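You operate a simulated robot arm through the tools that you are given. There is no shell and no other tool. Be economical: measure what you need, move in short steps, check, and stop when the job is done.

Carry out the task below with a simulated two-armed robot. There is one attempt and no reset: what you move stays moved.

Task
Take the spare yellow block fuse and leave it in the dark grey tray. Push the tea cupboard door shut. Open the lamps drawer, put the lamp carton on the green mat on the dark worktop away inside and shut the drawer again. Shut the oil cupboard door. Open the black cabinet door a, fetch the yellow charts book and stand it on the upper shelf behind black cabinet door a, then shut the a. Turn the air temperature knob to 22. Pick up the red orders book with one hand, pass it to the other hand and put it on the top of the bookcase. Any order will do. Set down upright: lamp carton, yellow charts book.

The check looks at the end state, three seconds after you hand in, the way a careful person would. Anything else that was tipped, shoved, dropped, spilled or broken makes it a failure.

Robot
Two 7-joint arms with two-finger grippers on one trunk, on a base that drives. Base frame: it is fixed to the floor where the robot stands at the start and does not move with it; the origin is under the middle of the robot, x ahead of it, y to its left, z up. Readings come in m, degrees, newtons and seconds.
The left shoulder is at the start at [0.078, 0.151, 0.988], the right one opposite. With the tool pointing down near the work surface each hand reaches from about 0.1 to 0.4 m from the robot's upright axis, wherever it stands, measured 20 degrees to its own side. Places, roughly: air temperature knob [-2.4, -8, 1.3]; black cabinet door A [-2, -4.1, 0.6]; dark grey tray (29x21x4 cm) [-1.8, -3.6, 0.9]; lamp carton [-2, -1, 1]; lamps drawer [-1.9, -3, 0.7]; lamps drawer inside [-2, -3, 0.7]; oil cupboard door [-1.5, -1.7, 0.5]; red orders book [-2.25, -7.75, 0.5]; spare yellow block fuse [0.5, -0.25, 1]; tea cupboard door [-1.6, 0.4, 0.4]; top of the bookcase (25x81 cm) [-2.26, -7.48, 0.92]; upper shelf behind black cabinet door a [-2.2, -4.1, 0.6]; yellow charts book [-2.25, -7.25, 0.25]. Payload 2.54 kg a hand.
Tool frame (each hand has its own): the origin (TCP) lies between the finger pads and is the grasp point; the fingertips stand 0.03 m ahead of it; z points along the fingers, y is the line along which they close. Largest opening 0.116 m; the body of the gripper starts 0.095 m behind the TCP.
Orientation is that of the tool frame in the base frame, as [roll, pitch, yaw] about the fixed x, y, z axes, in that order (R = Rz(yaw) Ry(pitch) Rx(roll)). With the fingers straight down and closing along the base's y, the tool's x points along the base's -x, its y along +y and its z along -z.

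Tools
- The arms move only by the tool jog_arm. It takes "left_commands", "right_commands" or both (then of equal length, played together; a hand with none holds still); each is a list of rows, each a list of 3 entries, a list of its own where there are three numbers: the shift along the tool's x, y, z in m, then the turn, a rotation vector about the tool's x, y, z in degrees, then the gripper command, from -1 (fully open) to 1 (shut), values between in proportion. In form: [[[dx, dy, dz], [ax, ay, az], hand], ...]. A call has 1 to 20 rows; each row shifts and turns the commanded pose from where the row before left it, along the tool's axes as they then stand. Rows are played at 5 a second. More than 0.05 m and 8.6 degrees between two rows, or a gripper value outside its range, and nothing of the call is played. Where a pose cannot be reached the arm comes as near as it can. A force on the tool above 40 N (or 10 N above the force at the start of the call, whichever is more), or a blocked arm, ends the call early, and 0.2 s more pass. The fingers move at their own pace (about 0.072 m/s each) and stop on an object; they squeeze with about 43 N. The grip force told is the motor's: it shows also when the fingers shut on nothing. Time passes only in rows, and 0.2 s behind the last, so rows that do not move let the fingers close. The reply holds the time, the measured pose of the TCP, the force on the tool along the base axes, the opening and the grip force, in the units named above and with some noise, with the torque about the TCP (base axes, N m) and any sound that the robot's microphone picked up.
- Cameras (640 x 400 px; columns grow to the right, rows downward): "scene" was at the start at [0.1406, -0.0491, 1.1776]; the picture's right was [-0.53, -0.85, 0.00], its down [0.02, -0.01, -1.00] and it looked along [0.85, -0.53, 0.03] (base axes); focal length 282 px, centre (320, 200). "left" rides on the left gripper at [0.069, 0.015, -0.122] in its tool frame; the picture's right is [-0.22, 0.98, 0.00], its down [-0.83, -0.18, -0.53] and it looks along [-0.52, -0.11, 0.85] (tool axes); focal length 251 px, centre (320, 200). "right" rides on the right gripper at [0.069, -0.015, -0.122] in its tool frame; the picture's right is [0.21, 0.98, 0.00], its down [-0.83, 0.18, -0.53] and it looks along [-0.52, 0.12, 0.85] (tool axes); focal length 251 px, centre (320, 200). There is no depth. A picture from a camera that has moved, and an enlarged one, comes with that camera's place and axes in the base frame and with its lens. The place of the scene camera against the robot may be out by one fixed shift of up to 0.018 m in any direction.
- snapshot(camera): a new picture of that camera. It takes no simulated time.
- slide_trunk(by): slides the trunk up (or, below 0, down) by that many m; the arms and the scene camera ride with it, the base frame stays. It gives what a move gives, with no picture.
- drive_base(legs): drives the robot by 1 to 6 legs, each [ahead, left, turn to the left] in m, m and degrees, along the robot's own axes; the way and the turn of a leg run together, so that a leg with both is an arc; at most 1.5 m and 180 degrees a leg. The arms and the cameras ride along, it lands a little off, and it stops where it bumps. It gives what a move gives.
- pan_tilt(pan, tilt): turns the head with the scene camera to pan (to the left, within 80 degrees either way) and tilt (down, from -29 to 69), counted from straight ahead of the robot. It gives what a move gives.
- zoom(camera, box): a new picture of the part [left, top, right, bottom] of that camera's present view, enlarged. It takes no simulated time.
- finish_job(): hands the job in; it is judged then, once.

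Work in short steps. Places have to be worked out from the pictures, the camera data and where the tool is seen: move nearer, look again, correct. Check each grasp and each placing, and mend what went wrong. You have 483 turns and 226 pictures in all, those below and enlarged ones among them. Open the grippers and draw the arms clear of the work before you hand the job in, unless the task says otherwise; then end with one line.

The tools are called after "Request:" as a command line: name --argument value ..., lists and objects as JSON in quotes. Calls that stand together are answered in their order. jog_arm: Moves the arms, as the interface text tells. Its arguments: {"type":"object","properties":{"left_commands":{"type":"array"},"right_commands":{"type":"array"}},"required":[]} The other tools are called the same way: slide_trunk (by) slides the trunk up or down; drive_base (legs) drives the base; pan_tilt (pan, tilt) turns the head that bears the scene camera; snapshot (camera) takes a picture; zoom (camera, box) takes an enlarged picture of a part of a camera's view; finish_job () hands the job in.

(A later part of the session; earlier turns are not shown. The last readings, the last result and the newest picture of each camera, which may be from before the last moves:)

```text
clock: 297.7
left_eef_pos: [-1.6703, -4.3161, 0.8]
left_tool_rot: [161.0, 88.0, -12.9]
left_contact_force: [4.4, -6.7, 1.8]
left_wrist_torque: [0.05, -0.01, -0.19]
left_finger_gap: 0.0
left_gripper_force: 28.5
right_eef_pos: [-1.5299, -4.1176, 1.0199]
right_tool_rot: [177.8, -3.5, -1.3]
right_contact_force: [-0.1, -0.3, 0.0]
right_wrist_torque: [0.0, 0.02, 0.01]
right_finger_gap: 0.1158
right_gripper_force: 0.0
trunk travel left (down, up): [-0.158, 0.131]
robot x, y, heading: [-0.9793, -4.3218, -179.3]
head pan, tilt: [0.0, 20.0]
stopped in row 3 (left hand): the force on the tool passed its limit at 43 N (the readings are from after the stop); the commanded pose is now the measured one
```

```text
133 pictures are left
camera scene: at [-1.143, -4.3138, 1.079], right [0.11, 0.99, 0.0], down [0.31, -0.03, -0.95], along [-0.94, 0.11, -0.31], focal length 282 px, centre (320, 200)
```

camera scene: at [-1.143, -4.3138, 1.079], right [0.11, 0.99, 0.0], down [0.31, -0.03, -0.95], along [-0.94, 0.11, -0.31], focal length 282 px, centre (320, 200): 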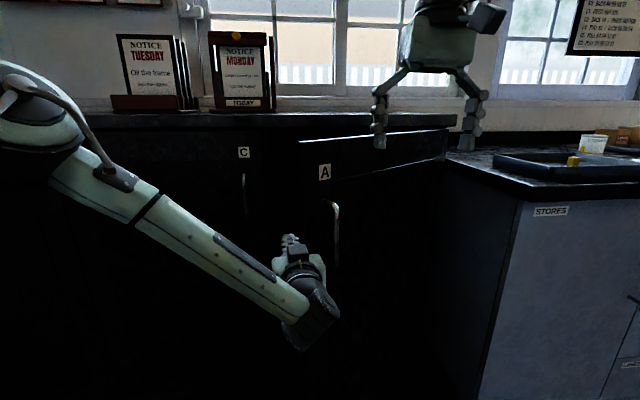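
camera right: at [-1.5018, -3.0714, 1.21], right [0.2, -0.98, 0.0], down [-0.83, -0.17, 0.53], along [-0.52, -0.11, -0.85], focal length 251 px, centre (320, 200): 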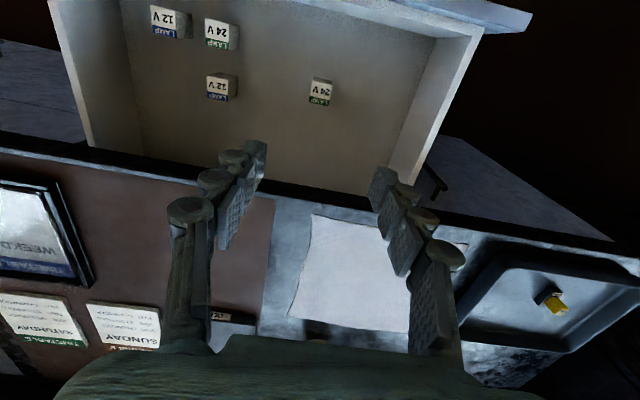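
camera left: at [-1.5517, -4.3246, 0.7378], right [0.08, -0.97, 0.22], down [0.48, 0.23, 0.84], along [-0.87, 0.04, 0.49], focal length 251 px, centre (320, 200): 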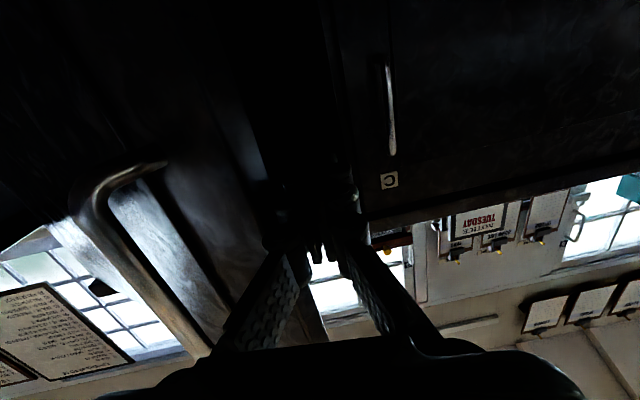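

Pushing at the edge is poor; pulling the handle worked better. I retreat, raise the right arm, turn ~10° left and re-grip the handle, then swing about the hinge.

Request:
drive_base --legs '[[-0.17, 0, 0], [0, -0.21, 0], [0, 0, 10]]'

Request:
jog_arm --left_commands '[[[0, 0, 0], [0, 0, 0], -0.2], [[0, 0, 0], [0, 0, 0], -0.2], [[0, 0, 0], [0, 0, 0], -0.2], [[0, 0, 0], [0, 0, 0], -0.2], [[0, 0, 0], [0, 0, 0], -0.2]]' --right_commands '[[[0, 0, -0.04], [1.5, -2.5, 0], 1], [[0, 0, -0.04], [0, 0, 0], 1], [[0.03, 0, -0.04], [0, 0, 0], 1], [[0.03, 0, 0], [0, 0, 0], 1], [[0, 0, 0], [0, 0, 0], 1]]'

Request:
snapshot --camera "left"

Request:
snapshot --camera "scene"

```text
clock: 302.1
left_eef_pos: [-1.4922, -4.2196, 0.7991]
left_tool_rot: [161.4, 87.7, -2.7]
left_contact_force: [-0.3, 0.2, -0.7]
left_wrist_torque: [-0.03, 0.0, -0.01]
left_finger_gap: 0.0
left_gripper_force: 28.6
right_eef_pos: [-1.3878, -4.0046, 1.0204]
right_tool_rot: [177.8, -3.3, 8.8]
right_contact_force: [-0.6, -0.4, 0.1]
right_wrist_torque: [0.02, -0.02, 0.02]
right_finger_gap: 0.1162
right_gripper_force: 0.0
trunk travel left (down, up): [-0.158, 0.131]
robot x, y, heading: [-0.8095, -4.108, -169.5]
head pan, tilt: [0.0, 20.0]
```

```text
clock: 303.3
left_eef_pos: [-1.4917, -4.2207, 0.8]
left_tool_rot: [161.7, 87.7, -2.7]
left_contact_force: [-0.4, -0.3, 0.2]
left_wrist_torque: [-0.01, 0.03, -0.01]
left_finger_gap: 0.0695
left_gripper_force: 0.1
right_eef_pos: [-1.3415, -3.9739, 1.1328]
right_tool_rot: [176.5, -2.1, 7.6]
right_contact_force: [-0.7, 1.3, -0.3]
right_wrist_torque: [0.0, -0.02, 0.02]
right_finger_gap: 0.0
right_gripper_force: 28.4
trunk travel left (down, up): [-0.158, 0.131]
robot x, y, heading: [-0.8143, -4.1097, -169.0]
head pan, tilt: [0.0, 20.0]
```

```text
132 pictures are left
camera left: at [-1.3673, -4.2009, 0.7366], right [0.26, -0.94, 0.23], down [0.43, 0.32, 0.84], along [-0.87, -0.12, 0.49], focal length 251 px, centre (320, 200)
```

left: 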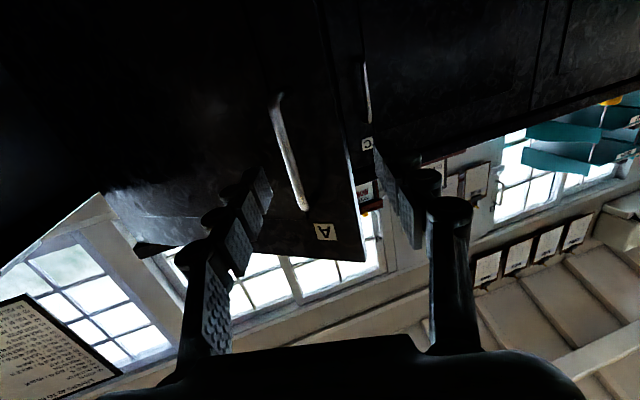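

```text
131 pictures are left
camera scene: at [-0.9741, -4.1262, 1.0937], right [-0.04, 1.0, 0.0], down [0.16, 0.01, -0.99], along [-0.99, -0.04, -0.16], focal length 282 px, centre (320, 200)
```

scene: 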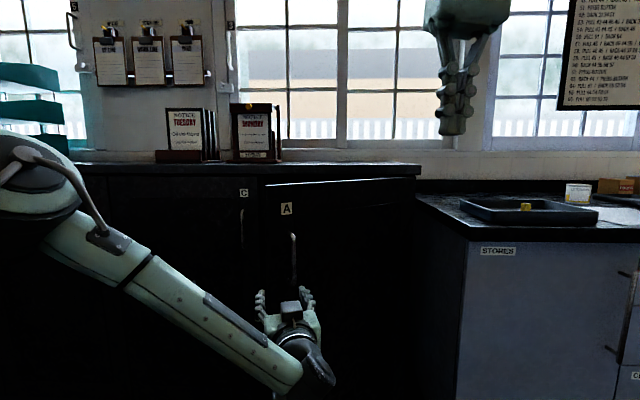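

Handle now at ≈[-1.645,-4.22]. Shift right slightly and approach.

Request:
drive_base --legs '[[0.03, -0.028, 0], [0.1, 0, 0]]'

Request:
snapshot --camera "left"

```text
clock: 305.0
left_eef_pos: [-1.6244, -4.2169, 0.7997]
left_tool_rot: [161.4, 87.9, -2.9]
left_contact_force: [0.6, -0.7, -0.1]
left_wrist_torque: [0.0, 0.02, -0.04]
left_finger_gap: 0.0698
left_gripper_force: 0.1
right_eef_pos: [-1.4733, -3.9743, 1.1329]
right_tool_rot: [177.1, -2.0, 7.8]
right_contact_force: [-0.1, -0.9, -1.3]
right_wrist_torque: [0.0, 0.01, -0.06]
right_finger_gap: 0.0002
right_gripper_force: 28.7
trunk travel left (down, up): [-0.158, 0.131]
robot x, y, heading: [-0.943, -4.1063, -169.2]
head pan, tilt: [0.0, 20.0]
```

```text
130 pictures are left
camera left: at [-1.5006, -4.1977, 0.7364], right [0.26, -0.94, 0.23], down [0.43, 0.32, 0.84], along [-0.87, -0.12, 0.49], focal length 251 px, centre (320, 200)
```

left: 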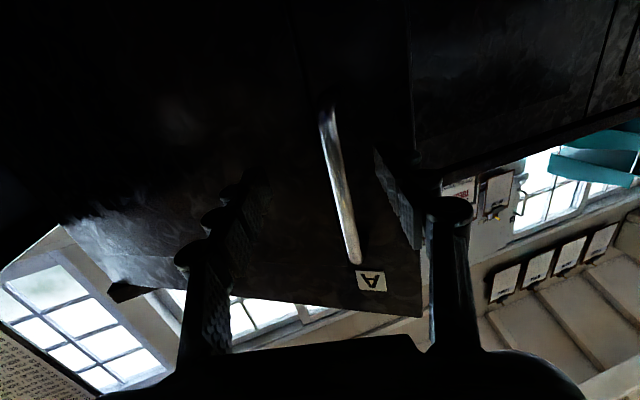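

Handle is between the fingers, ~3 cm further. Advance and close.

Request:
jog_arm --left_commands '[[[0, 0.003, 0.015], [0, 0, 0], -0.2], [[0, 0.003, 0.017], [0, 0, 0], -0.2], [[0, 0, 0], [0, 0, 0], 0.4], [[0, 0, 0], [0, 0, 0], 1], [[0, 0, 0], [0, 0, 0], 1]]'

```text
clock: 306.2
left_eef_pos: [-1.6522, -4.2357, 0.7995]
left_tool_rot: [162.0, 87.7, -1.5]
left_contact_force: [11.0, -16.7, -1.4]
left_wrist_torque: [0.07, 0.43, 0.04]
left_finger_gap: 0.0093
left_gripper_force: 37.2
right_eef_pos: [-1.4742, -3.9737, 1.1308]
right_tool_rot: [176.9, -2.3, 7.7]
right_contact_force: [0.0, -0.3, -0.1]
right_wrist_torque: [0.0, 0.06, 0.0]
right_finger_gap: 0.0001
right_gripper_force: 28.4
trunk travel left (down, up): [-0.158, 0.131]
robot x, y, heading: [-0.948, -4.1022, -169.0]
head pan, tilt: [0.0, 20.0]
```

Gripped. Swing about the hinge in 8° arcs.

Request:
drive_base --legs '[[-0.043, -0.125, 8]]'

Request:
drive_base --legs '[[-0.043, -0.125, 8]]'

```text
clock: 307.5
left_eef_pos: [-1.6374, -4.2241, 0.7989]
left_tool_rot: [162.3, 87.8, 2.7]
left_contact_force: [-1.2, 0.4, -0.8]
left_wrist_torque: [0.06, 0.73, 0.08]
left_finger_gap: 0.0091
left_gripper_force: 37.3
right_eef_pos: [-1.4794, -3.9478, 1.1246]
right_tool_rot: [176.7, -3.2, 11.4]
right_contact_force: [-0.2, 0.0, 0.2]
right_wrist_torque: [0.02, 0.02, -0.02]
right_finger_gap: 0.0
right_gripper_force: 28.8
trunk travel left (down, up): [-0.158, 0.131]
robot x, y, heading: [-0.9373, -4.0483, -165.6]
head pan, tilt: [0.0, 20.0]
stopped in leg 1: the force on the tool passed its limit at 41 N (the readings are from after the stop); the commanded pose is now the measured one
```

```text
clock: 309.3
left_eef_pos: [-1.6011, -4.193, 0.7977]
left_tool_rot: [162.8, 87.9, 11.6]
left_contact_force: [24.2, -24.7, 0.6]
left_wrist_torque: [-0.09, 0.43, 0.04]
left_finger_gap: 0.0093
left_gripper_force: 36.8
right_eef_pos: [-1.4843, -3.894, 1.1285]
right_tool_rot: [176.6, -2.9, 19.3]
right_contact_force: [-0.3, -1.3, -0.5]
right_wrist_torque: [0.01, 0.02, 0.04]
right_finger_gap: 0.0001
right_gripper_force: 28.6
trunk travel left (down, up): [-0.158, 0.131]
robot x, y, heading: [-0.9374, -3.9137, -157.7]
head pan, tilt: [0.0, 20.0]
```

Working (θ≈50°). Slightly larger radius; continue.

Request:
drive_base --legs '[[-0.05, -0.115, 8]]'

Request:
drive_base --legs '[[-0.046, -0.122, 8]]'

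Request:
snapshot --camera "scene"

```text
clock: 311.1
left_eef_pos: [-1.5653, -4.155, 0.7981]
left_tool_rot: [158.1, 87.7, 14.8]
left_contact_force: [-13.0, 10.9, 4.7]
left_wrist_torque: [0.46, 0.33, -0.02]
left_finger_gap: 0.009
left_gripper_force: 36.6
right_eef_pos: [-1.4909, -3.844, 1.1249]
right_tool_rot: [176.5, -3.1, 27.4]
right_contact_force: [-0.1, -1.0, 0.2]
right_wrist_torque: [0.02, 0.02, 0.0]
right_finger_gap: 0.0
right_gripper_force: 29.2
trunk travel left (down, up): [-0.158, 0.131]
robot x, y, heading: [-0.9419, -3.7912, -149.3]
head pan, tilt: [0.0, 20.0]
```

```text
clock: 312.9
left_eef_pos: [-1.5364, -4.1169, 0.798]
left_tool_rot: [160.4, 87.8, 25.5]
left_contact_force: [21.7, -15.9, -1.2]
left_wrist_torque: [-0.34, 0.51, 0.06]
left_finger_gap: 0.0092
left_gripper_force: 36.6
right_eef_pos: [-1.5079, -3.7978, 1.1237]
right_tool_rot: [176.5, -3.5, 35.4]
right_contact_force: [-0.3, -0.1, -0.2]
right_wrist_torque: [0.0, -0.02, -0.03]
right_finger_gap: 0.0
right_gripper_force: 28.0
trunk travel left (down, up): [-0.158, 0.131]
robot x, y, heading: [-0.9766, -3.6673, -141.3]
head pan, tilt: [0.0, 20.0]
```

```text
129 pictures are left
camera scene: at [-1.1091, -3.7577, 1.0899], right [-0.51, 0.86, 0.0], down [0.17, 0.1, -0.98], along [-0.84, -0.5, -0.2], focal length 282 px, centre (320, 200)
```

scene: 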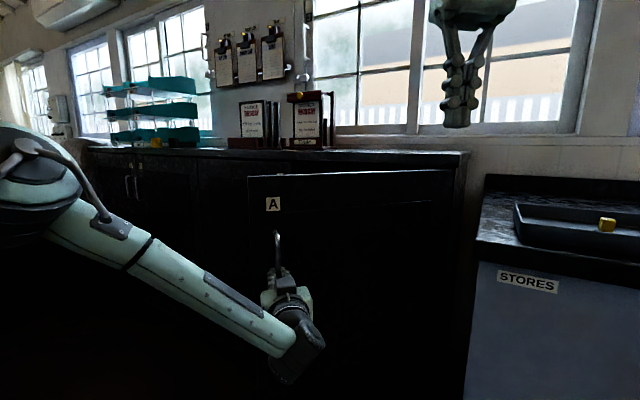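

θ≈65°. Two more arcs.

Request:
drive_base --legs '[[-0.052, -0.117, 8]]'

Request:
drive_base --legs '[[-0.05, -0.12, 8]]'

Request:
snapshot --camera "scene"

```text
clock: 314.7
left_eef_pos: [-1.5092, -4.0698, 0.7977]
left_tool_rot: [158.0, 87.8, 31.4]
left_contact_force: [16.4, -9.8, 1.1]
left_wrist_torque: [-0.18, 0.45, 0.03]
left_finger_gap: 0.0088
left_gripper_force: 37.2
right_eef_pos: [-1.5263, -3.7487, 1.1225]
right_tool_rot: [176.5, -3.6, 43.5]
right_contact_force: [0.6, 0.1, -1.2]
right_wrist_torque: [0.0, 0.01, -0.02]
right_finger_gap: 0.0
right_gripper_force: 28.6
trunk travel left (down, up): [-0.158, 0.131]
robot x, y, heading: [-1.0145, -3.5421, -133.3]
head pan, tilt: [0.0, 20.0]
```

```text
clock: 316.5
left_eef_pos: [-1.486, -4.0228, 0.7981]
left_tool_rot: [157.6, 87.7, 39.4]
left_contact_force: [32.5, -13.7, 1.2]
left_wrist_torque: [-0.06, 0.37, 0.03]
left_finger_gap: 0.0093
left_gripper_force: 36.7
right_eef_pos: [-1.5526, -3.704, 1.1204]
right_tool_rot: [176.6, -3.7, 51.6]
right_contact_force: [0.2, -0.1, 0.6]
right_wrist_torque: [0.01, 0.01, -0.02]
right_finger_gap: 0.0001
right_gripper_force: 28.8
trunk travel left (down, up): [-0.158, 0.131]
robot x, y, heading: [-1.0754, -3.43, -125.3]
head pan, tilt: [0.0, 20.0]
```

```text
128 pictures are left
camera scene: at [-1.1798, -3.5555, 1.0892], right [-0.74, 0.68, 0.0], down [0.14, 0.15, -0.98], along [-0.66, -0.72, -0.21], focal length 282 px, centre (320, 200)
```

scene: 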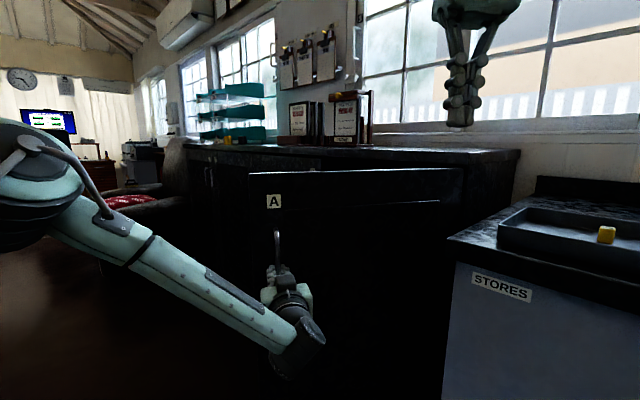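

θ≈80°. One more 10° arc with outward correction, then release.

Request:
drive_base --legs '[[-0.068, -0.143, 10]]'

Request:
jog_arm --left_commands '[[[0, 0, 0], [0, 0, 0], 0.3], [[0, 0, 0], [0, 0, 0], 0], [[0, 0, 0], [0, 0, 0], 0], [[0, 0, -0.03], [0, 0, 0], 0], [[0, 0, -0.04], [0, 0, 0], 0]]'

```text
clock: 318.5
left_eef_pos: [-1.4651, -3.9569, 0.798]
left_tool_rot: [154.6, 88.0, 47.1]
left_contact_force: [26.8, -7.1, 2.0]
left_wrist_torque: [-0.08, 0.38, 0.05]
left_finger_gap: 0.0091
left_gripper_force: 36.8
right_eef_pos: [-1.5874, -3.6534, 1.12]
right_tool_rot: [176.4, -3.9, 61.6]
right_contact_force: [-0.6, 0.1, 0.0]
right_wrist_torque: [0.0, 0.01, -0.03]
right_finger_gap: 0.0
right_gripper_force: 28.2
trunk travel left (down, up): [-0.158, 0.131]
robot x, y, heading: [-1.1705, -3.2979, -115.3]
head pan, tilt: [0.0, 20.0]
```

```text
clock: 319.7
left_eef_pos: [-1.4446, -3.8882, 0.7999]
left_tool_rot: [152.6, 87.8, 45.2]
left_contact_force: [0.1, -0.6, 0.3]
left_wrist_torque: [0.01, 0.02, -0.03]
left_finger_gap: 0.058
left_gripper_force: 0.0
right_eef_pos: [-1.5906, -3.6533, 1.1192]
right_tool_rot: [176.3, -4.1, 61.6]
right_contact_force: [-0.5, -0.1, 0.4]
right_wrist_torque: [-0.01, 0.0, 0.0]
right_finger_gap: 0.0001
right_gripper_force: 28.6
trunk travel left (down, up): [-0.158, 0.131]
robot x, y, heading: [-1.1676, -3.2982, -115.0]
head pan, tilt: [0.0, 20.0]
```

Door is at ~90°. Back off, face −x again and look into the cabinet.

Request:
drive_base --legs '[[-0.3, 0, 0], [0, 0, -65], [-0.35, 0, 0], [0, 1.15, 0]]'

Request:
pan_tilt --pan 0 --tilt 25

Request:
snapshot --camera "scene"

```text
clock: 337.5
left_eef_pos: [-1.3421, -4.1832, 0.8009]
left_tool_rot: [151.9, 87.8, -20.4]
left_contact_force: [-0.3, -0.1, -0.3]
left_wrist_torque: [0.01, -0.01, 0.0]
left_finger_gap: 0.058
left_gripper_force: 0.0
right_eef_pos: [-1.1915, -3.9515, 1.1178]
right_tool_rot: [176.4, -4.1, -2.9]
right_contact_force: [0.0, 0.0, -0.7]
right_wrist_torque: [0.02, 0.01, 0.0]
right_finger_gap: 0.0
right_gripper_force: 28.7
trunk travel left (down, up): [-0.158, 0.131]
robot x, y, heading: [-0.6882, -4.1812, -179.6]
head pan, tilt: [0.0, 20.0]
```

```text
clock: 338.2
left_eef_pos: [-1.3407, -4.1833, 0.7998]
left_tool_rot: [152.1, 87.9, -20.1]
left_contact_force: [0.5, -0.1, -0.7]
left_wrist_torque: [-0.02, 0.0, 0.01]
left_finger_gap: 0.0583
left_gripper_force: 0.0
right_eef_pos: [-1.1916, -3.9522, 1.116]
right_tool_rot: [176.2, -4.2, -2.9]
right_contact_force: [-0.7, 0.0, 0.9]
right_wrist_torque: [0.01, 0.05, 0.02]
right_finger_gap: 0.0002
right_gripper_force: 29.0
trunk travel left (down, up): [-0.158, 0.131]
robot x, y, heading: [-0.6892, -4.1795, -179.9]
head pan, tilt: [0.0, 25.0]
```

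```text
127 pictures are left
camera scene: at [-0.8517, -4.1727, 1.0881], right [0.11, 0.99, 0.0], down [0.22, -0.02, -0.98], along [-0.97, 0.11, -0.22], focal length 282 px, centre (320, 200)
```

scene: 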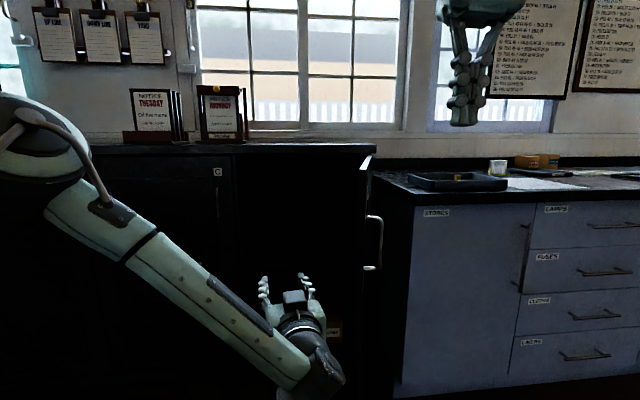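

Request:
zoom --camera "scene" --box '[200, 140, 400, 400]'

Request:
snapshot --camera "left"

```text
1.54 times, centred on (300, 270) of scene
camera zoom: at [-0.8517, -4.1727, 1.0881], right [0.11, 0.99, 0.0], down [0.22, -0.02, -0.98], along [-0.97, 0.11, -0.22], focal length 434 px, centre (351, 92)
```

zoom: 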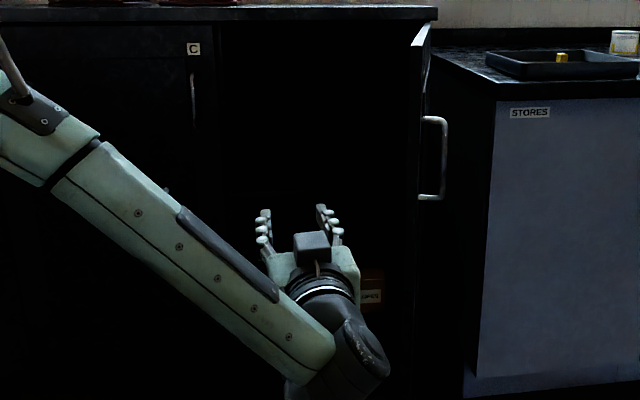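

```text
125 pictures are left
camera left: at [-1.2159, -4.1822, 0.7372], right [0.12, -0.96, 0.23], down [0.47, 0.26, 0.84], along [-0.87, 0.01, 0.49], focal length 251 px, centre (320, 200)
```

left: 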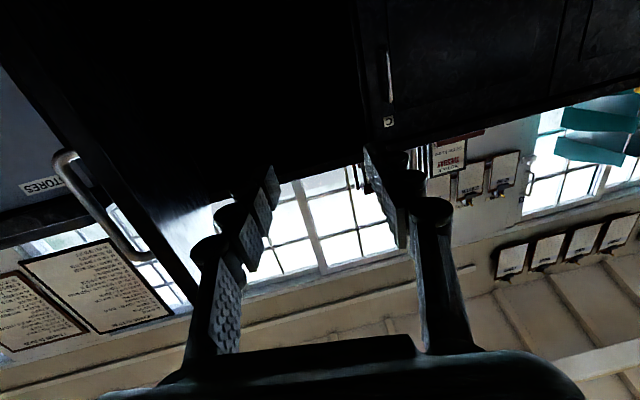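

Too dark to judge the shelf from here; I'll come back to that. Next scout toward the bookcase: look left along the room first.

Request:
pan_tilt --pan 70 --tilt 20

Request:
jog_arm --left_commands '[[[-0.03, 0, -0.035], [0, 0, 0], 0], [[-0.03, 0, -0.035], [0, 0, 0], 0], [[-0.03, 0, -0.035], [0, 0, 0], 0], [[-0.03, 0, -0.035], [0, 0, 0], 0], [[-0.03, 0, -0.03], [0, 0, 0], 0], [[-0.03, 0, -0.03], [0, 0, 0], 0], [[-0.03, 0, 0], [0, 0, 0], 0], [[-0.02, 0, 0], [0, 8.2, 0], 0], [[-0.02, 0, 0], [0, 8.2, 0], 0], [[0, 0, 0], [0, 8.2, 0], 0], [[0, 0, 0], [0, 8.2, 0], 0], [[0, 0, 0], [0, 8.2, 0], 0], [[0, 0, 0], [0, 8.2, 0], 0], [[0, 0, 0], [0, 8.2, 0], 0], [[0, 0, 0], [0, 8.2, 0], 0], [[0, 0, 0], [0, 8.2, 0], 0], [[0, 0, 0], [0, 8.2, 0], 0], [[0, 0, 0], [0, 8.2, 0], 0]]'

Request:
snapshot --camera "scene"

```text
clock: 339.6
left_eef_pos: [-1.3417, -4.1826, 0.8]
left_tool_rot: [152.0, 87.8, -20.3]
left_contact_force: [0.0, -0.5, 0.1]
left_wrist_torque: [0.01, -0.03, 0.01]
left_finger_gap: 0.058
left_gripper_force: 0.0
right_eef_pos: [-1.1914, -3.951, 1.1164]
right_tool_rot: [176.4, -4.2, -2.9]
right_contact_force: [0.3, -0.6, -0.4]
right_wrist_torque: [0.0, -0.02, 0.02]
right_finger_gap: 0.0001
right_gripper_force: 27.9
trunk travel left (down, up): [-0.158, 0.131]
robot x, y, heading: [-0.6886, -4.179, -179.6]
head pan, tilt: [70.0, 20.0]
```

```text
clock: 343.4
left_eef_pos: [-1.1552, -4.1543, 1.058]
left_tool_rot: [178.9, -2.3, 7.8]
left_contact_force: [0.6, -0.8, -0.9]
left_wrist_torque: [0.0, 0.0, -0.02]
left_finger_gap: 0.0583
left_gripper_force: 0.0
right_eef_pos: [-1.1925, -3.9517, 1.1154]
right_tool_rot: [176.3, -4.3, -3.0]
right_contact_force: [0.4, -0.9, -0.3]
right_wrist_torque: [0.01, 0.04, 0.0]
right_finger_gap: 0.0002
right_gripper_force: 28.8
trunk travel left (down, up): [-0.158, 0.131]
robot x, y, heading: [-0.6861, -4.1792, -179.5]
head pan, tilt: [70.0, 20.0]
```

```text
124 pictures are left
camera scene: at [-0.8519, -4.1732, 1.0884], right [0.11, 0.99, 0.0], down [0.21, -0.02, -0.98], along [-0.97, 0.1, -0.21], focal length 282 px, centre (320, 200)
```

scene: 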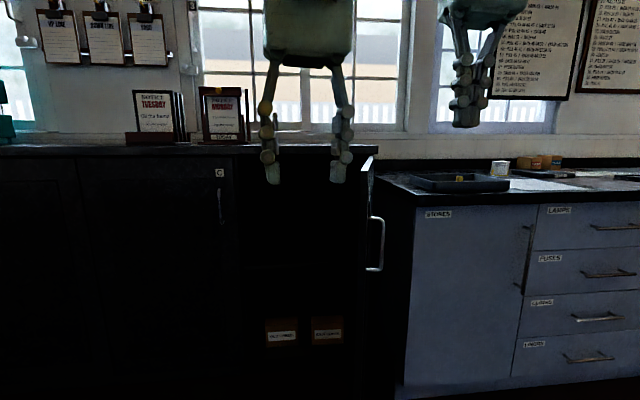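

The head pan is blocked by the left arm. But the cabinet interior is now visible; zoom in.

Request:
zoom --camera "scene" --box '[220, 150, 390, 370]'

```text
1.82 times, centred on (305, 260) of scene
camera zoom: at [-0.8519, -4.1732, 1.0884], right [0.11, 0.99, 0.0], down [0.21, -0.02, -0.98], along [-0.97, 0.1, -0.21], focal length 513 px, centre (347, 91)
```

zoom: 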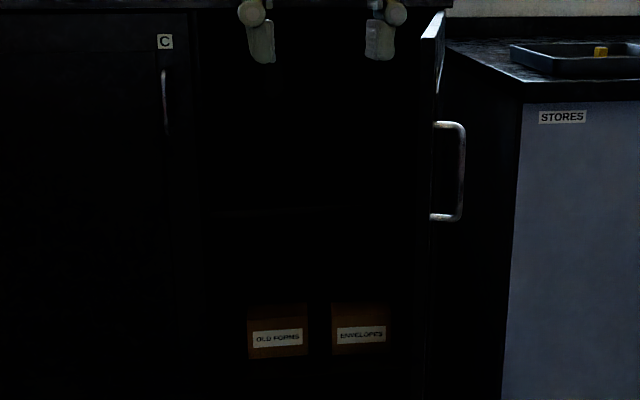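

Upper shelf edge is near z≈0.57–0.58, opening y∈[-4.37,-3.92]. Now turn left to view the route to the bookcase.

Request:
drive_base --legs '[[-0.2, 0, 0], [0, 0, 70]]'

Request:
pan_tilt --pan 0 --tilt 20

Request:
snapshot --camera "scene"

```text
clock: 348.1
left_eef_pos: [-0.679, -4.6078, 1.0572]
left_tool_rot: [178.9, -2.2, 77.4]
left_contact_force: [0.0, 0.9, 0.0]
left_wrist_torque: [0.04, 0.01, 0.0]
left_finger_gap: 0.0581
left_gripper_force: 0.0
right_eef_pos: [-0.8823, -4.5718, 1.1172]
right_tool_rot: [176.3, -4.2, 66.5]
right_contact_force: [-0.1, 0.6, 0.6]
right_wrist_torque: [-0.02, -0.03, 0.03]
right_finger_gap: 0.0
right_gripper_force: 28.2
trunk travel left (down, up): [-0.158, 0.131]
robot x, y, heading: [-0.4916, -4.1777, -110.5]
head pan, tilt: [70.0, 20.0]
```

```text
clock: 349.5
left_eef_pos: [-0.6776, -4.6082, 1.0569]
left_tool_rot: [178.9, -2.2, 77.4]
left_contact_force: [0.7, 0.9, -0.3]
left_wrist_torque: [0.01, 0.01, -0.02]
left_finger_gap: 0.058
left_gripper_force: 0.1
right_eef_pos: [-0.8816, -4.5723, 1.1161]
right_tool_rot: [176.3, -4.4, 66.7]
right_contact_force: [-0.5, -0.5, 0.2]
right_wrist_torque: [0.0, -0.01, 0.02]
right_finger_gap: 0.0
right_gripper_force: 29.0
trunk travel left (down, up): [-0.158, 0.131]
robot x, y, heading: [-0.4891, -4.1803, -110.2]
head pan, tilt: [0.0, 20.0]
```

```text
122 pictures are left
camera scene: at [-0.5579, -4.3293, 1.0884], right [-0.9, 0.44, 0.0], down [0.09, 0.19, -0.98], along [-0.43, -0.88, -0.21], focal length 282 px, centre (320, 200)
```

scene: 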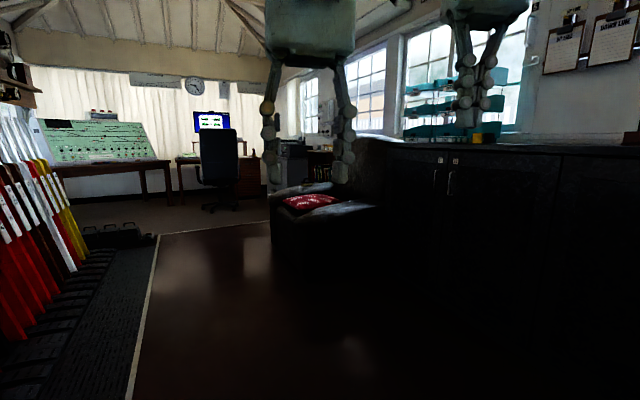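

Path is clear along x≈-0.75 (levers left, armchair right). Drive down to y≈-7.

Request:
drive_base --legs '[[0, 0, 20], [1.4, -0.26, 0], [1.0, 0, 0]]'

Request:
snapshot --camera "scene"

```text
clock: 362.5
left_eef_pos: [-0.809, -7.0443, 1.0555]
left_tool_rot: [179.0, -2.2, 96.5]
left_contact_force: [0.0, -1.1, -0.2]
left_wrist_torque: [0.01, 0.02, -0.01]
left_finger_gap: 0.0581
left_gripper_force: 0.1
right_eef_pos: [-1.0103, -7.0768, 1.1154]
right_tool_rot: [176.3, -4.5, 85.7]
right_contact_force: [0.9, 0.6, 0.9]
right_wrist_torque: [0.0, 0.0, 0.03]
right_finger_gap: 0.0
right_gripper_force: 28.5
trunk travel left (down, up): [-0.158, 0.131]
robot x, y, heading: [-0.7723, -6.5812, -91.0]
head pan, tilt: [0.0, 20.0]
```

```text
121 pictures are left
camera scene: at [-0.7855, -6.7404, 1.0881], right [-0.99, 0.13, 0.0], down [0.03, 0.21, -0.98], along [-0.12, -0.97, -0.22], focal length 282 px, centre (320, 200)
```

scene: 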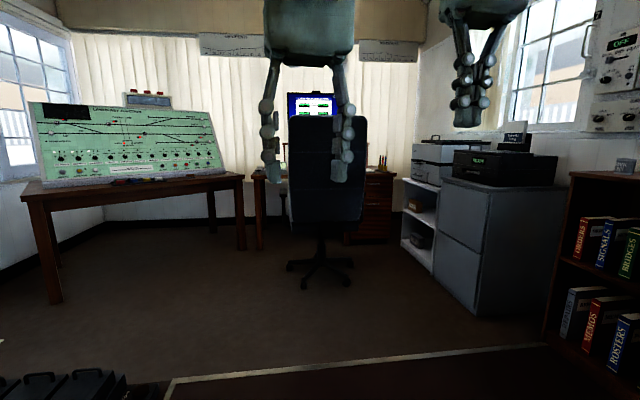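

Bookcase at right. Drive on 0.6 m and face it.

Request:
drive_base --legs '[[0.8, 0, 0], [0, 0, -89]]'

Request:
snapshot --camera "scene"

```text
clock: 370.6
left_eef_pos: [-1.248, -7.3552, 1.0563]
left_tool_rot: [179.0, -2.2, 8.8]
left_contact_force: [-0.2, 0.1, 1.0]
left_wrist_torque: [0.0, 0.01, 0.0]
left_finger_gap: 0.0581
left_gripper_force: 0.0
right_eef_pos: [-1.2882, -7.1529, 1.115]
right_tool_rot: [176.3, -4.4, -2.0]
right_contact_force: [0.3, -0.3, 0.1]
right_wrist_torque: [0.0, -0.02, -0.03]
right_finger_gap: 0.0
right_gripper_force: 28.7
trunk travel left (down, up): [-0.158, 0.131]
robot x, y, heading: [-0.7796, -7.3744, -178.7]
head pan, tilt: [0.0, 20.0]
```

```text
120 pictures are left
camera scene: at [-0.9436, -7.3687, 1.0877], right [0.09, 1.0, 0.0], down [0.22, -0.02, -0.98], along [-0.97, 0.08, -0.22], focal length 282 px, centre (320, 200)
```

scene: 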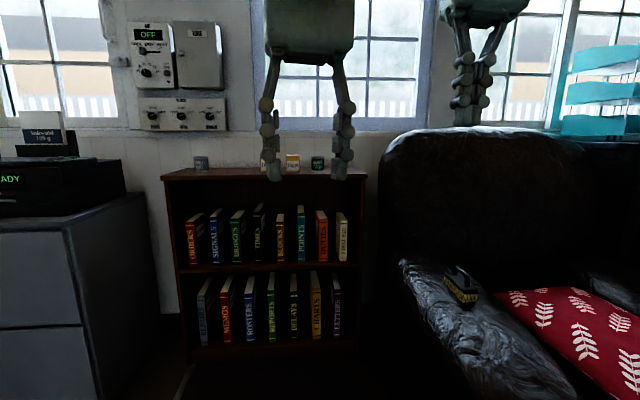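

Request:
zoom --camera "scene" --box '[150, 140, 390, 370]'

Request:
zoom --camera "scene" --box '[110, 10, 250, 150]'

```text
1.74 times, centred on (270, 255) of scene
camera zoom: at [-0.9436, -7.3687, 1.0877], right [0.09, 1.0, 0.0], down [0.22, -0.02, -0.98], along [-0.97, 0.08, -0.22], focal length 491 px, centre (407, 104)
```

zoom: 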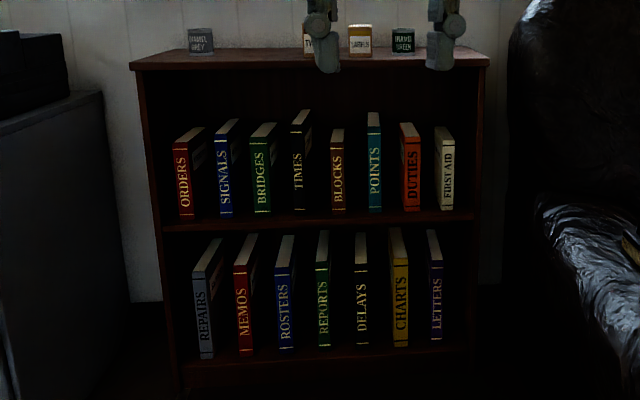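

```text
2.86 times, centred on (180, 80) of scene
camera zoom: at [-0.9436, -7.3687, 1.0877], right [0.09, 1.0, 0.0], down [0.22, -0.02, -0.98], along [-0.97, 0.08, -0.22], focal length 806 px, centre (720, 543)
```

zoom: 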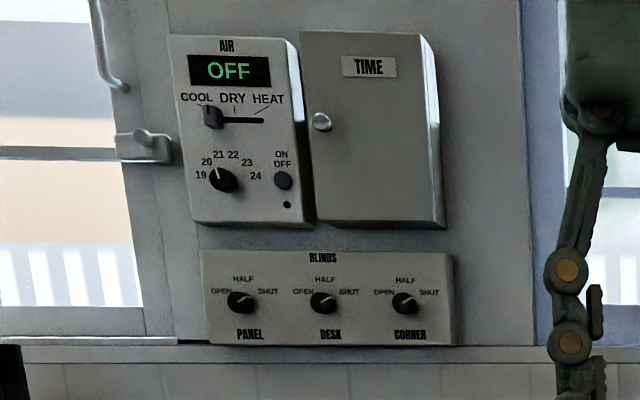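

ORDERS (red) is leftmost on the upper shelf, CHARTS (yellow) second from right on the lower shelf. The AIR temperature knob is at ≈[-2.4,-8.05,1.35]. I do the knob first: raise trunk and turn the left hand forward at that height.

Request:
slide_trunk --by 0.13

Request:
jog_arm --left_commands '[[[-0.02, 0.02, -0.03], [0, 0, 7.5], 0], [[-0.02, 0.02, -0.03], [0, 0, 0], 0], [[-0.02, 0.02, -0.03], [0, 0, 0], 0], [[-0.02, 0.02, -0.03], [0, -8.2, 0], 0], [[0, 0, 0], [0, -8.2, 0], 0], [[0, 0, 0], [0, -8.2, 0], 0], [[0, 0, 0], [0, -8.2, 0], 0], [[0, 0, 0], [0, -8.2, 0], 0], [[0, 0, 0], [0, -8.2, 0], 0], [[0, 0, 0], [0, -8.2, 0], 0], [[0, 0, 0], [0, -8.2, 0], 0], [[0, 0, 0], [0, -8.2, 0], 0], [[0, 0, 0], [0, -8.2, 0], 0], [[0, 0, 0], [0, -7.5, 0], 0], [[-0.02, 0, 0.02], [0, 0, 0], 0], [[-0.02, 0, 0.02], [0, 0, 0], 0], [[-0.02, 0, 0.02], [0, 0, 0], 0]]'

Request:
drive_base --legs '[[0.3, 0.6, 0]]'

Request:
snapshot --camera "scene"

Request:
snapshot --camera "left"

```text
clock: 372.2
left_eef_pos: [-1.2486, -7.3539, 1.1866]
left_tool_rot: [179.0, -2.2, 8.8]
left_contact_force: [-1.2, -0.3, -0.4]
left_wrist_torque: [-0.03, 0.01, 0.01]
left_finger_gap: 0.0581
left_gripper_force: 0.2
right_eef_pos: [-1.2882, -7.1519, 1.2438]
right_tool_rot: [176.3, -4.7, -2.0]
right_contact_force: [-0.5, 0.1, -0.4]
right_wrist_torque: [-0.01, -0.01, 0.0]
right_finger_gap: 0.0002
right_gripper_force: 28.4
trunk travel left (down, up): [-0.288, 0.001]
robot x, y, heading: [-0.7804, -7.3718, -178.7]
head pan, tilt: [0.0, 20.0]
```

```text
clock: 375.8
left_eef_pos: [-1.3856, -7.439, 1.3495]
left_tool_rot: [163.9, 87.2, -14.8]
left_contact_force: [-0.4, -0.3, -0.7]
left_wrist_torque: [0.01, -0.03, -0.02]
left_finger_gap: 0.0581
left_gripper_force: 0.1
left hand out of reach, approached as far as the arm can: row 3
right_eef_pos: [-1.2902, -7.1515, 1.2448]
right_tool_rot: [176.3, -4.7, -2.0]
right_contact_force: [-0.2, 0.1, 0.7]
right_wrist_torque: [0.0, -0.01, -0.02]
right_finger_gap: 0.0
right_gripper_force: 28.9
trunk travel left (down, up): [-0.288, 0.001]
robot x, y, heading: [-0.7807, -7.3717, -178.7]
head pan, tilt: [0.0, 20.0]
```

```text
clock: 382.1
left_eef_pos: [-1.6739, -8.0417, 1.351]
left_tool_rot: [164.8, 87.1, -14.3]
left_contact_force: [-0.4, -0.1, -0.4]
left_wrist_torque: [0.02, 0.01, 0.0]
left_finger_gap: 0.0581
left_gripper_force: 0.1
right_eef_pos: [-1.5772, -7.7555, 1.2441]
right_tool_rot: [176.2, -4.7, -2.3]
right_contact_force: [-0.6, -0.2, -0.1]
right_wrist_torque: [-0.01, 0.01, 0.02]
right_finger_gap: 0.0
right_gripper_force: 28.6
trunk travel left (down, up): [-0.288, 0.001]
robot x, y, heading: [-1.0687, -7.9789, -179.2]
head pan, tilt: [0.0, 20.0]
```

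```text
117 pictures are left
camera scene: at [-1.2326, -7.974, 1.2173], right [0.09, 1.0, 0.0], down [0.22, -0.02, -0.97], along [-0.97, 0.09, -0.23], focal length 282 px, centre (320, 200)
```

scene: 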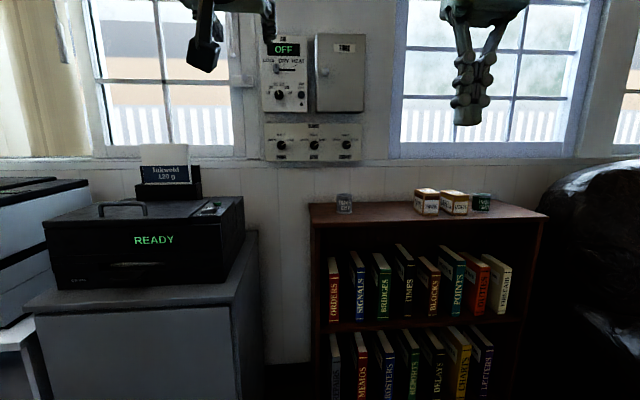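

```text
116 pictures are left
camera left: at [-1.5481, -8.0549, 1.289], right [0.0, -0.97, 0.23], down [0.49, 0.2, 0.85], along [-0.87, 0.11, 0.48], focal length 251 px, centre (320, 200)
```

left: 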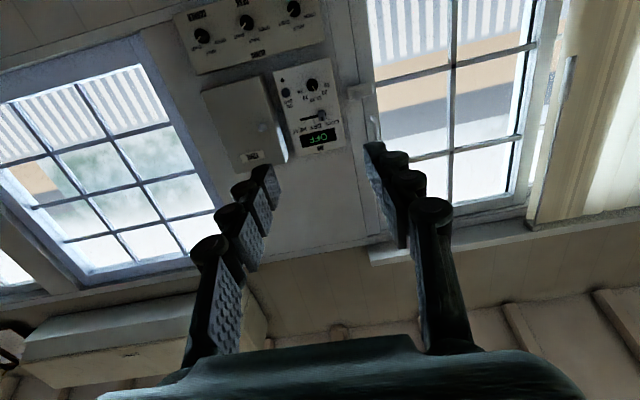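

Knob near [-2.3..-2.4,-8.02,1.345]. Drive 40 cm nearer and look again.

Request:
drive_base --legs '[[0.4, 0, 0]]'

Request:
snapshot --camera "left"

Request:
pan_tilt --pan 0 --tilt 0

Request:
snapshot --camera "scene"

```text
clock: 384.6
left_eef_pos: [-2.0754, -8.0504, 1.3506]
left_tool_rot: [164.8, 87.1, -14.1]
left_contact_force: [0.0, 0.6, 0.1]
left_wrist_torque: [0.02, 0.02, -0.01]
left_finger_gap: 0.0581
left_gripper_force: 0.0
right_eef_pos: [-1.98, -7.7631, 1.2423]
right_tool_rot: [176.3, -4.9, -2.1]
right_contact_force: [-0.7, -0.2, -0.8]
right_wrist_torque: [0.01, -0.02, -0.02]
right_finger_gap: 0.0
right_gripper_force: 28.6
trunk travel left (down, up): [-0.288, 0.001]
robot x, y, heading: [-1.4716, -7.9838, -178.7]
head pan, tilt: [0.0, 20.0]
```

```text
115 pictures are left
camera left: at [-1.9503, -8.0634, 1.2889], right [0.01, -0.97, 0.23], down [0.49, 0.2, 0.85], along [-0.87, 0.1, 0.48], focal length 251 px, centre (320, 200)
```

left: 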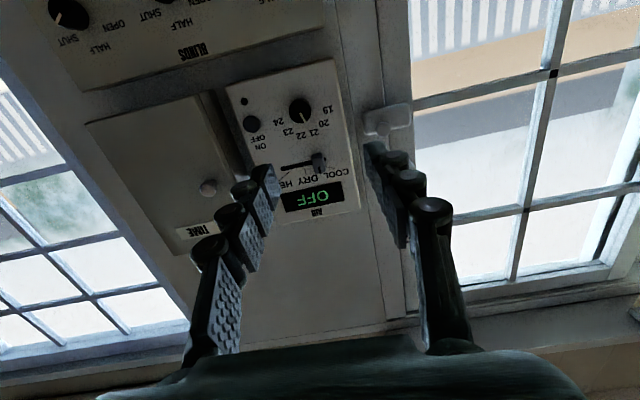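

```text
clock: 385.4
left_eef_pos: [-2.0752, -8.0507, 1.351]
left_tool_rot: [164.4, 87.0, -14.5]
left_contact_force: [-0.3, -1.0, 0.0]
left_wrist_torque: [0.02, -0.01, 0.01]
left_finger_gap: 0.0577
left_gripper_force: 0.1
right_eef_pos: [-1.9797, -7.7642, 1.2425]
right_tool_rot: [176.3, -4.8, -2.2]
right_contact_force: [0.5, 0.6, 0.6]
right_wrist_torque: [0.03, -0.02, -0.01]
right_finger_gap: 0.0
right_gripper_force: 29.0
trunk travel left (down, up): [-0.288, 0.001]
robot x, y, heading: [-1.4715, -7.9868, -178.9]
head pan, tilt: [0.0, 0.0]
```

```text
114 pictures are left
camera scene: at [-1.6317, -7.9913, 1.2381], right [-0.02, 1.0, 0.0], down [0.0, 0.0, -1.0], along [-1.0, -0.02, 0.0], focal length 282 px, centre (320, 200)
```

scene: 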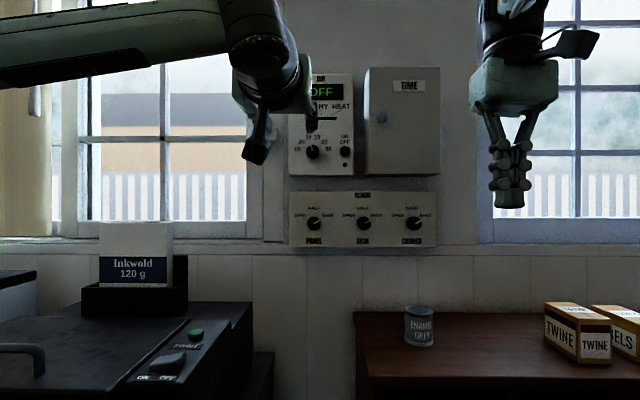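

Knob ≈[-2.374,-8.024,1.349]. Zoom in the frontal scene view to read the scale.

Request:
zoom --camera "scene" --box '[280, 110, 360, 180]'

```text
5.71 times, centred on (320, 145) of scene
camera zoom: at [-1.6317, -7.9913, 1.2381], right [-0.02, 1.0, 0.0], down [0.0, 0.0, -1.0], along [-1.0, -0.02, 0.0], focal length 1612 px, centre (320, 514)
```

zoom: 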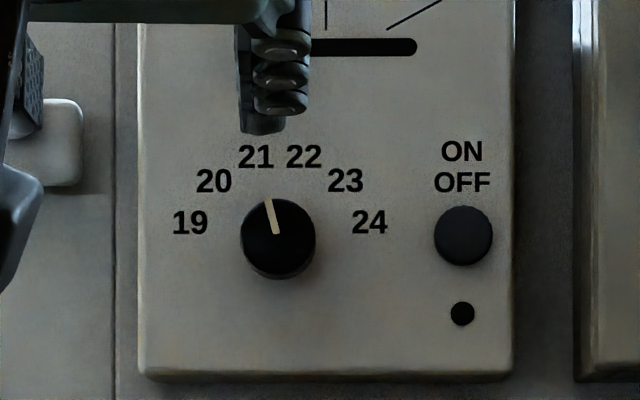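

Pointer sits at 21; labels are ~32° apart, so I need +32° clockwise. Align the hand laterally, level it, and advance 20 cm.

Request:
jog_arm --left_commands '[[[0.001, -0.013, 0], [0, -2.8, 0], 0], [[0.001, -0.013, 0], [0, 0, 0], 0], [[0, 0, 0], [0, 0, 0], 0]]'

Request:
drive_base --legs '[[0.17, 0, 0]]'

Request:
snapshot --camera "left"

Request:
snapshot --camera "scene"

```text
clock: 386.2
left_eef_pos: [-2.0755, -8.0245, 1.3486]
left_tool_rot: [84.8, 89.3, -94.1]
left_contact_force: [0.5, -0.3, 0.8]
left_wrist_torque: [-0.01, 0.0, 0.0]
left_finger_gap: 0.0581
left_gripper_force: 0.1
right_eef_pos: [-1.98, -7.7649, 1.2435]
right_tool_rot: [176.4, -4.9, -2.2]
right_contact_force: [0.2, -0.6, -0.3]
right_wrist_torque: [-0.02, -0.02, 0.0]
right_finger_gap: 0.0
right_gripper_force: 28.8
trunk travel left (down, up): [-0.288, 0.001]
robot x, y, heading: [-1.4657, -7.9871, -178.9]
head pan, tilt: [0.0, 0.0]
```

```text
clock: 387.6
left_eef_pos: [-2.2144, -8.0297, 1.348]
left_tool_rot: [95.1, 89.2, -83.2]
left_contact_force: [1.2, -0.4, 1.2]
left_wrist_torque: [0.0, -0.03, -0.02]
left_finger_gap: 0.0579
left_gripper_force: 0.0
right_eef_pos: [-2.1187, -7.7687, 1.2419]
right_tool_rot: [176.4, -4.8, -1.8]
right_contact_force: [0.5, 0.4, 0.1]
right_wrist_torque: [0.02, 0.04, 0.01]
right_finger_gap: 0.0
right_gripper_force: 28.8
trunk travel left (down, up): [-0.288, 0.001]
robot x, y, heading: [-1.6107, -7.9886, -178.6]
head pan, tilt: [0.0, 0.0]
stopped in leg 1: the robot was blocked; the commanded pose is now the measured one
```

```text
112 pictures are left
camera left: at [-2.0916, -8.0422, 1.2801], right [0.03, -0.97, 0.23], down [0.53, 0.21, 0.82], along [-0.85, 0.1, 0.52], focal length 251 px, centre (320, 200)
```

left: 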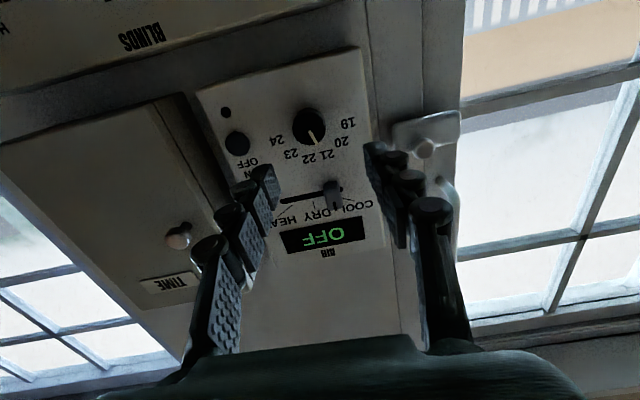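

```text
111 pictures are left
camera scene: at [-1.7692, -7.9935, 1.2384], right [-0.02, 1.0, 0.0], down [0.0, 0.0, -1.0], along [-1.0, -0.02, 0.0], focal length 282 px, centre (320, 200)
```

scene: 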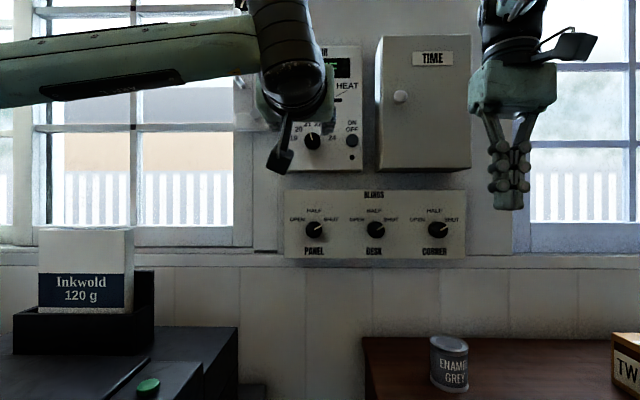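

Base is blocked here (x=-1.61), so reach the rest with the arm: small alignment, then 9 cm ahead.

Request:
jog_arm --left_commands '[[[-0.004, -0.012, 0.0], [0, 0, 0], 0], [[0, 0, 0.03], [0, 0, 0], 0], [[0, 0, 0.03], [0, 0, 0], 0], [[0, 0, 0.03], [0, 0, 0], 0], [[0, 0, 0], [0, 0, 0], 0]]'

Request:
snapshot --camera "left"

```text
clock: 388.8
left_eef_pos: [-2.3056, -8.0202, 1.3497]
left_tool_rot: [98.9, 89.2, -79.6]
left_contact_force: [-0.8, 0.0, 0.2]
left_wrist_torque: [-0.04, -0.02, -0.01]
left_finger_gap: 0.0578
left_gripper_force: 0.1
right_eef_pos: [-2.121, -7.769, 1.2414]
right_tool_rot: [176.3, -5.0, -1.6]
right_contact_force: [-0.2, 0.6, 0.3]
right_wrist_torque: [-0.02, 0.01, 0.03]
right_finger_gap: 0.0002
right_gripper_force: 28.3
trunk travel left (down, up): [-0.288, 0.001]
robot x, y, heading: [-1.6089, -7.9845, -178.6]
head pan, tilt: [0.0, 0.0]
```

```text
110 pictures are left
camera left: at [-2.1822, -8.033, 1.2826], right [0.03, -0.97, 0.23], down [0.53, 0.21, 0.82], along [-0.85, 0.1, 0.52], focal length 251 px, centre (320, 200)
```

left: 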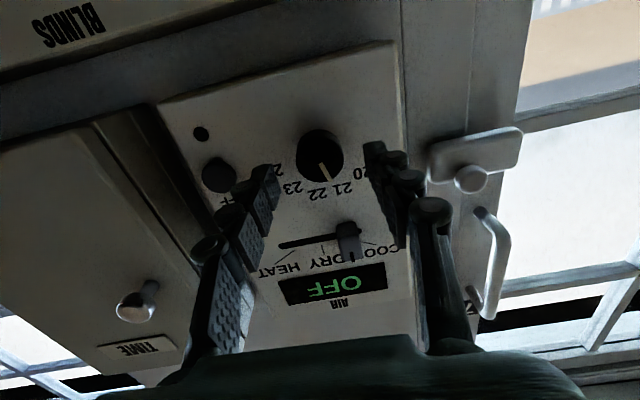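

Well centred. Advance in 1 cm rows until near the panel or contact.

Request:
jog_arm --left_commands '[[[0, 0, 0.01], [0, 0, 0], 0], [[0, 0, 0.01], [0, 0, 0], 0], [[0, 0, 0.008], [0, 0, 0], 0]]'

Request:
snapshot --camera "left"

```text
clock: 389.6
left_eef_pos: [-2.3338, -8.0206, 1.3487]
left_tool_rot: [104.0, 89.2, -74.4]
left_contact_force: [-0.4, -0.7, 0.5]
left_wrist_torque: [0.01, 0.0, 0.02]
left_finger_gap: 0.0579
left_gripper_force: 0.0
right_eef_pos: [-2.1207, -7.7697, 1.2409]
right_tool_rot: [176.3, -4.9, -1.7]
right_contact_force: [0.4, -0.3, 0.7]
right_wrist_torque: [-0.02, -0.01, 0.01]
right_finger_gap: 0.0
right_gripper_force: 28.9
trunk travel left (down, up): [-0.288, 0.001]
robot x, y, heading: [-1.6065, -7.989, -178.5]
head pan, tilt: [0.0, 0.0]
```

```text
109 pictures are left
camera left: at [-2.2111, -8.0335, 1.2822], right [0.03, -0.97, 0.23], down [0.53, 0.21, 0.83], along [-0.85, 0.1, 0.52], focal length 251 px, centre (320, 200)
```

left: 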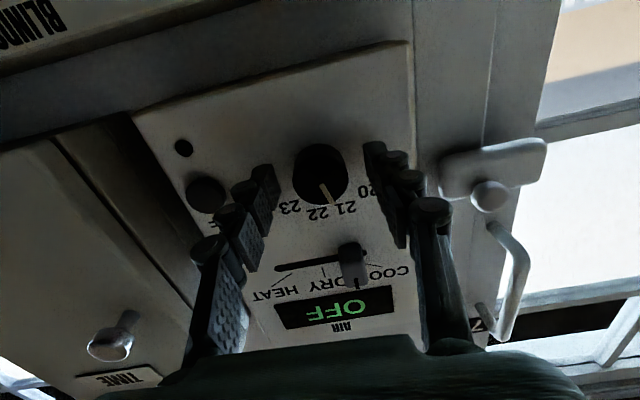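

Tips are at the panel with the knob between them. Close gently.

Request:
jog_arm --left_commands '[[[0, 0, 0], [0, 0, 0], 0.2], [[0, 0, 0], [0, 0, 0], 0.5], [[0, 0, 0], [0, 0, 0], 0.5], [[0, 0, 0], [0, 0, 0], 0.5]]'

Request:
snapshot --camera "left"

```text
clock: 390.6
left_eef_pos: [-2.3328, -8.0206, 1.3488]
left_tool_rot: [102.6, 89.2, -75.6]
left_contact_force: [-0.9, 0.8, -0.5]
left_wrist_torque: [-0.02, 0.08, 0.0]
left_finger_gap: 0.0331
left_gripper_force: 44.6
right_eef_pos: [-2.1209, -7.7688, 1.2404]
right_tool_rot: [176.2, -5.0, -1.7]
right_contact_force: [0.1, 1.1, -0.6]
right_wrist_torque: [-0.01, 0.03, 0.0]
right_finger_gap: 0.0001
right_gripper_force: 28.7
trunk travel left (down, up): [-0.288, 0.001]
robot x, y, heading: [-1.6085, -7.9881, -178.3]
head pan, tilt: [0.0, 0.0]
```

```text
108 pictures are left
camera left: at [-2.211, -8.0333, 1.2822], right [0.03, -0.97, 0.23], down [0.53, 0.21, 0.82], along [-0.85, 0.1, 0.52], focal length 251 px, centre (320, 200)
```

left: 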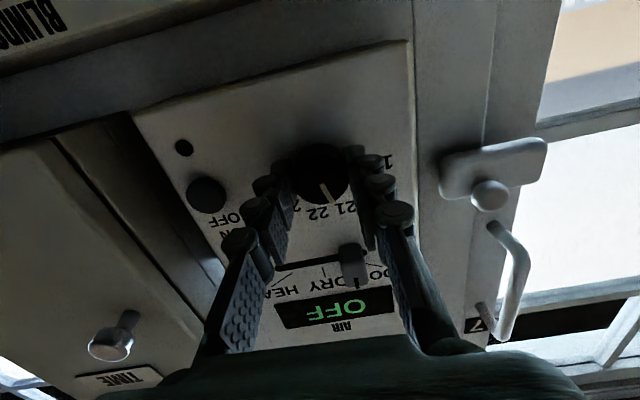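

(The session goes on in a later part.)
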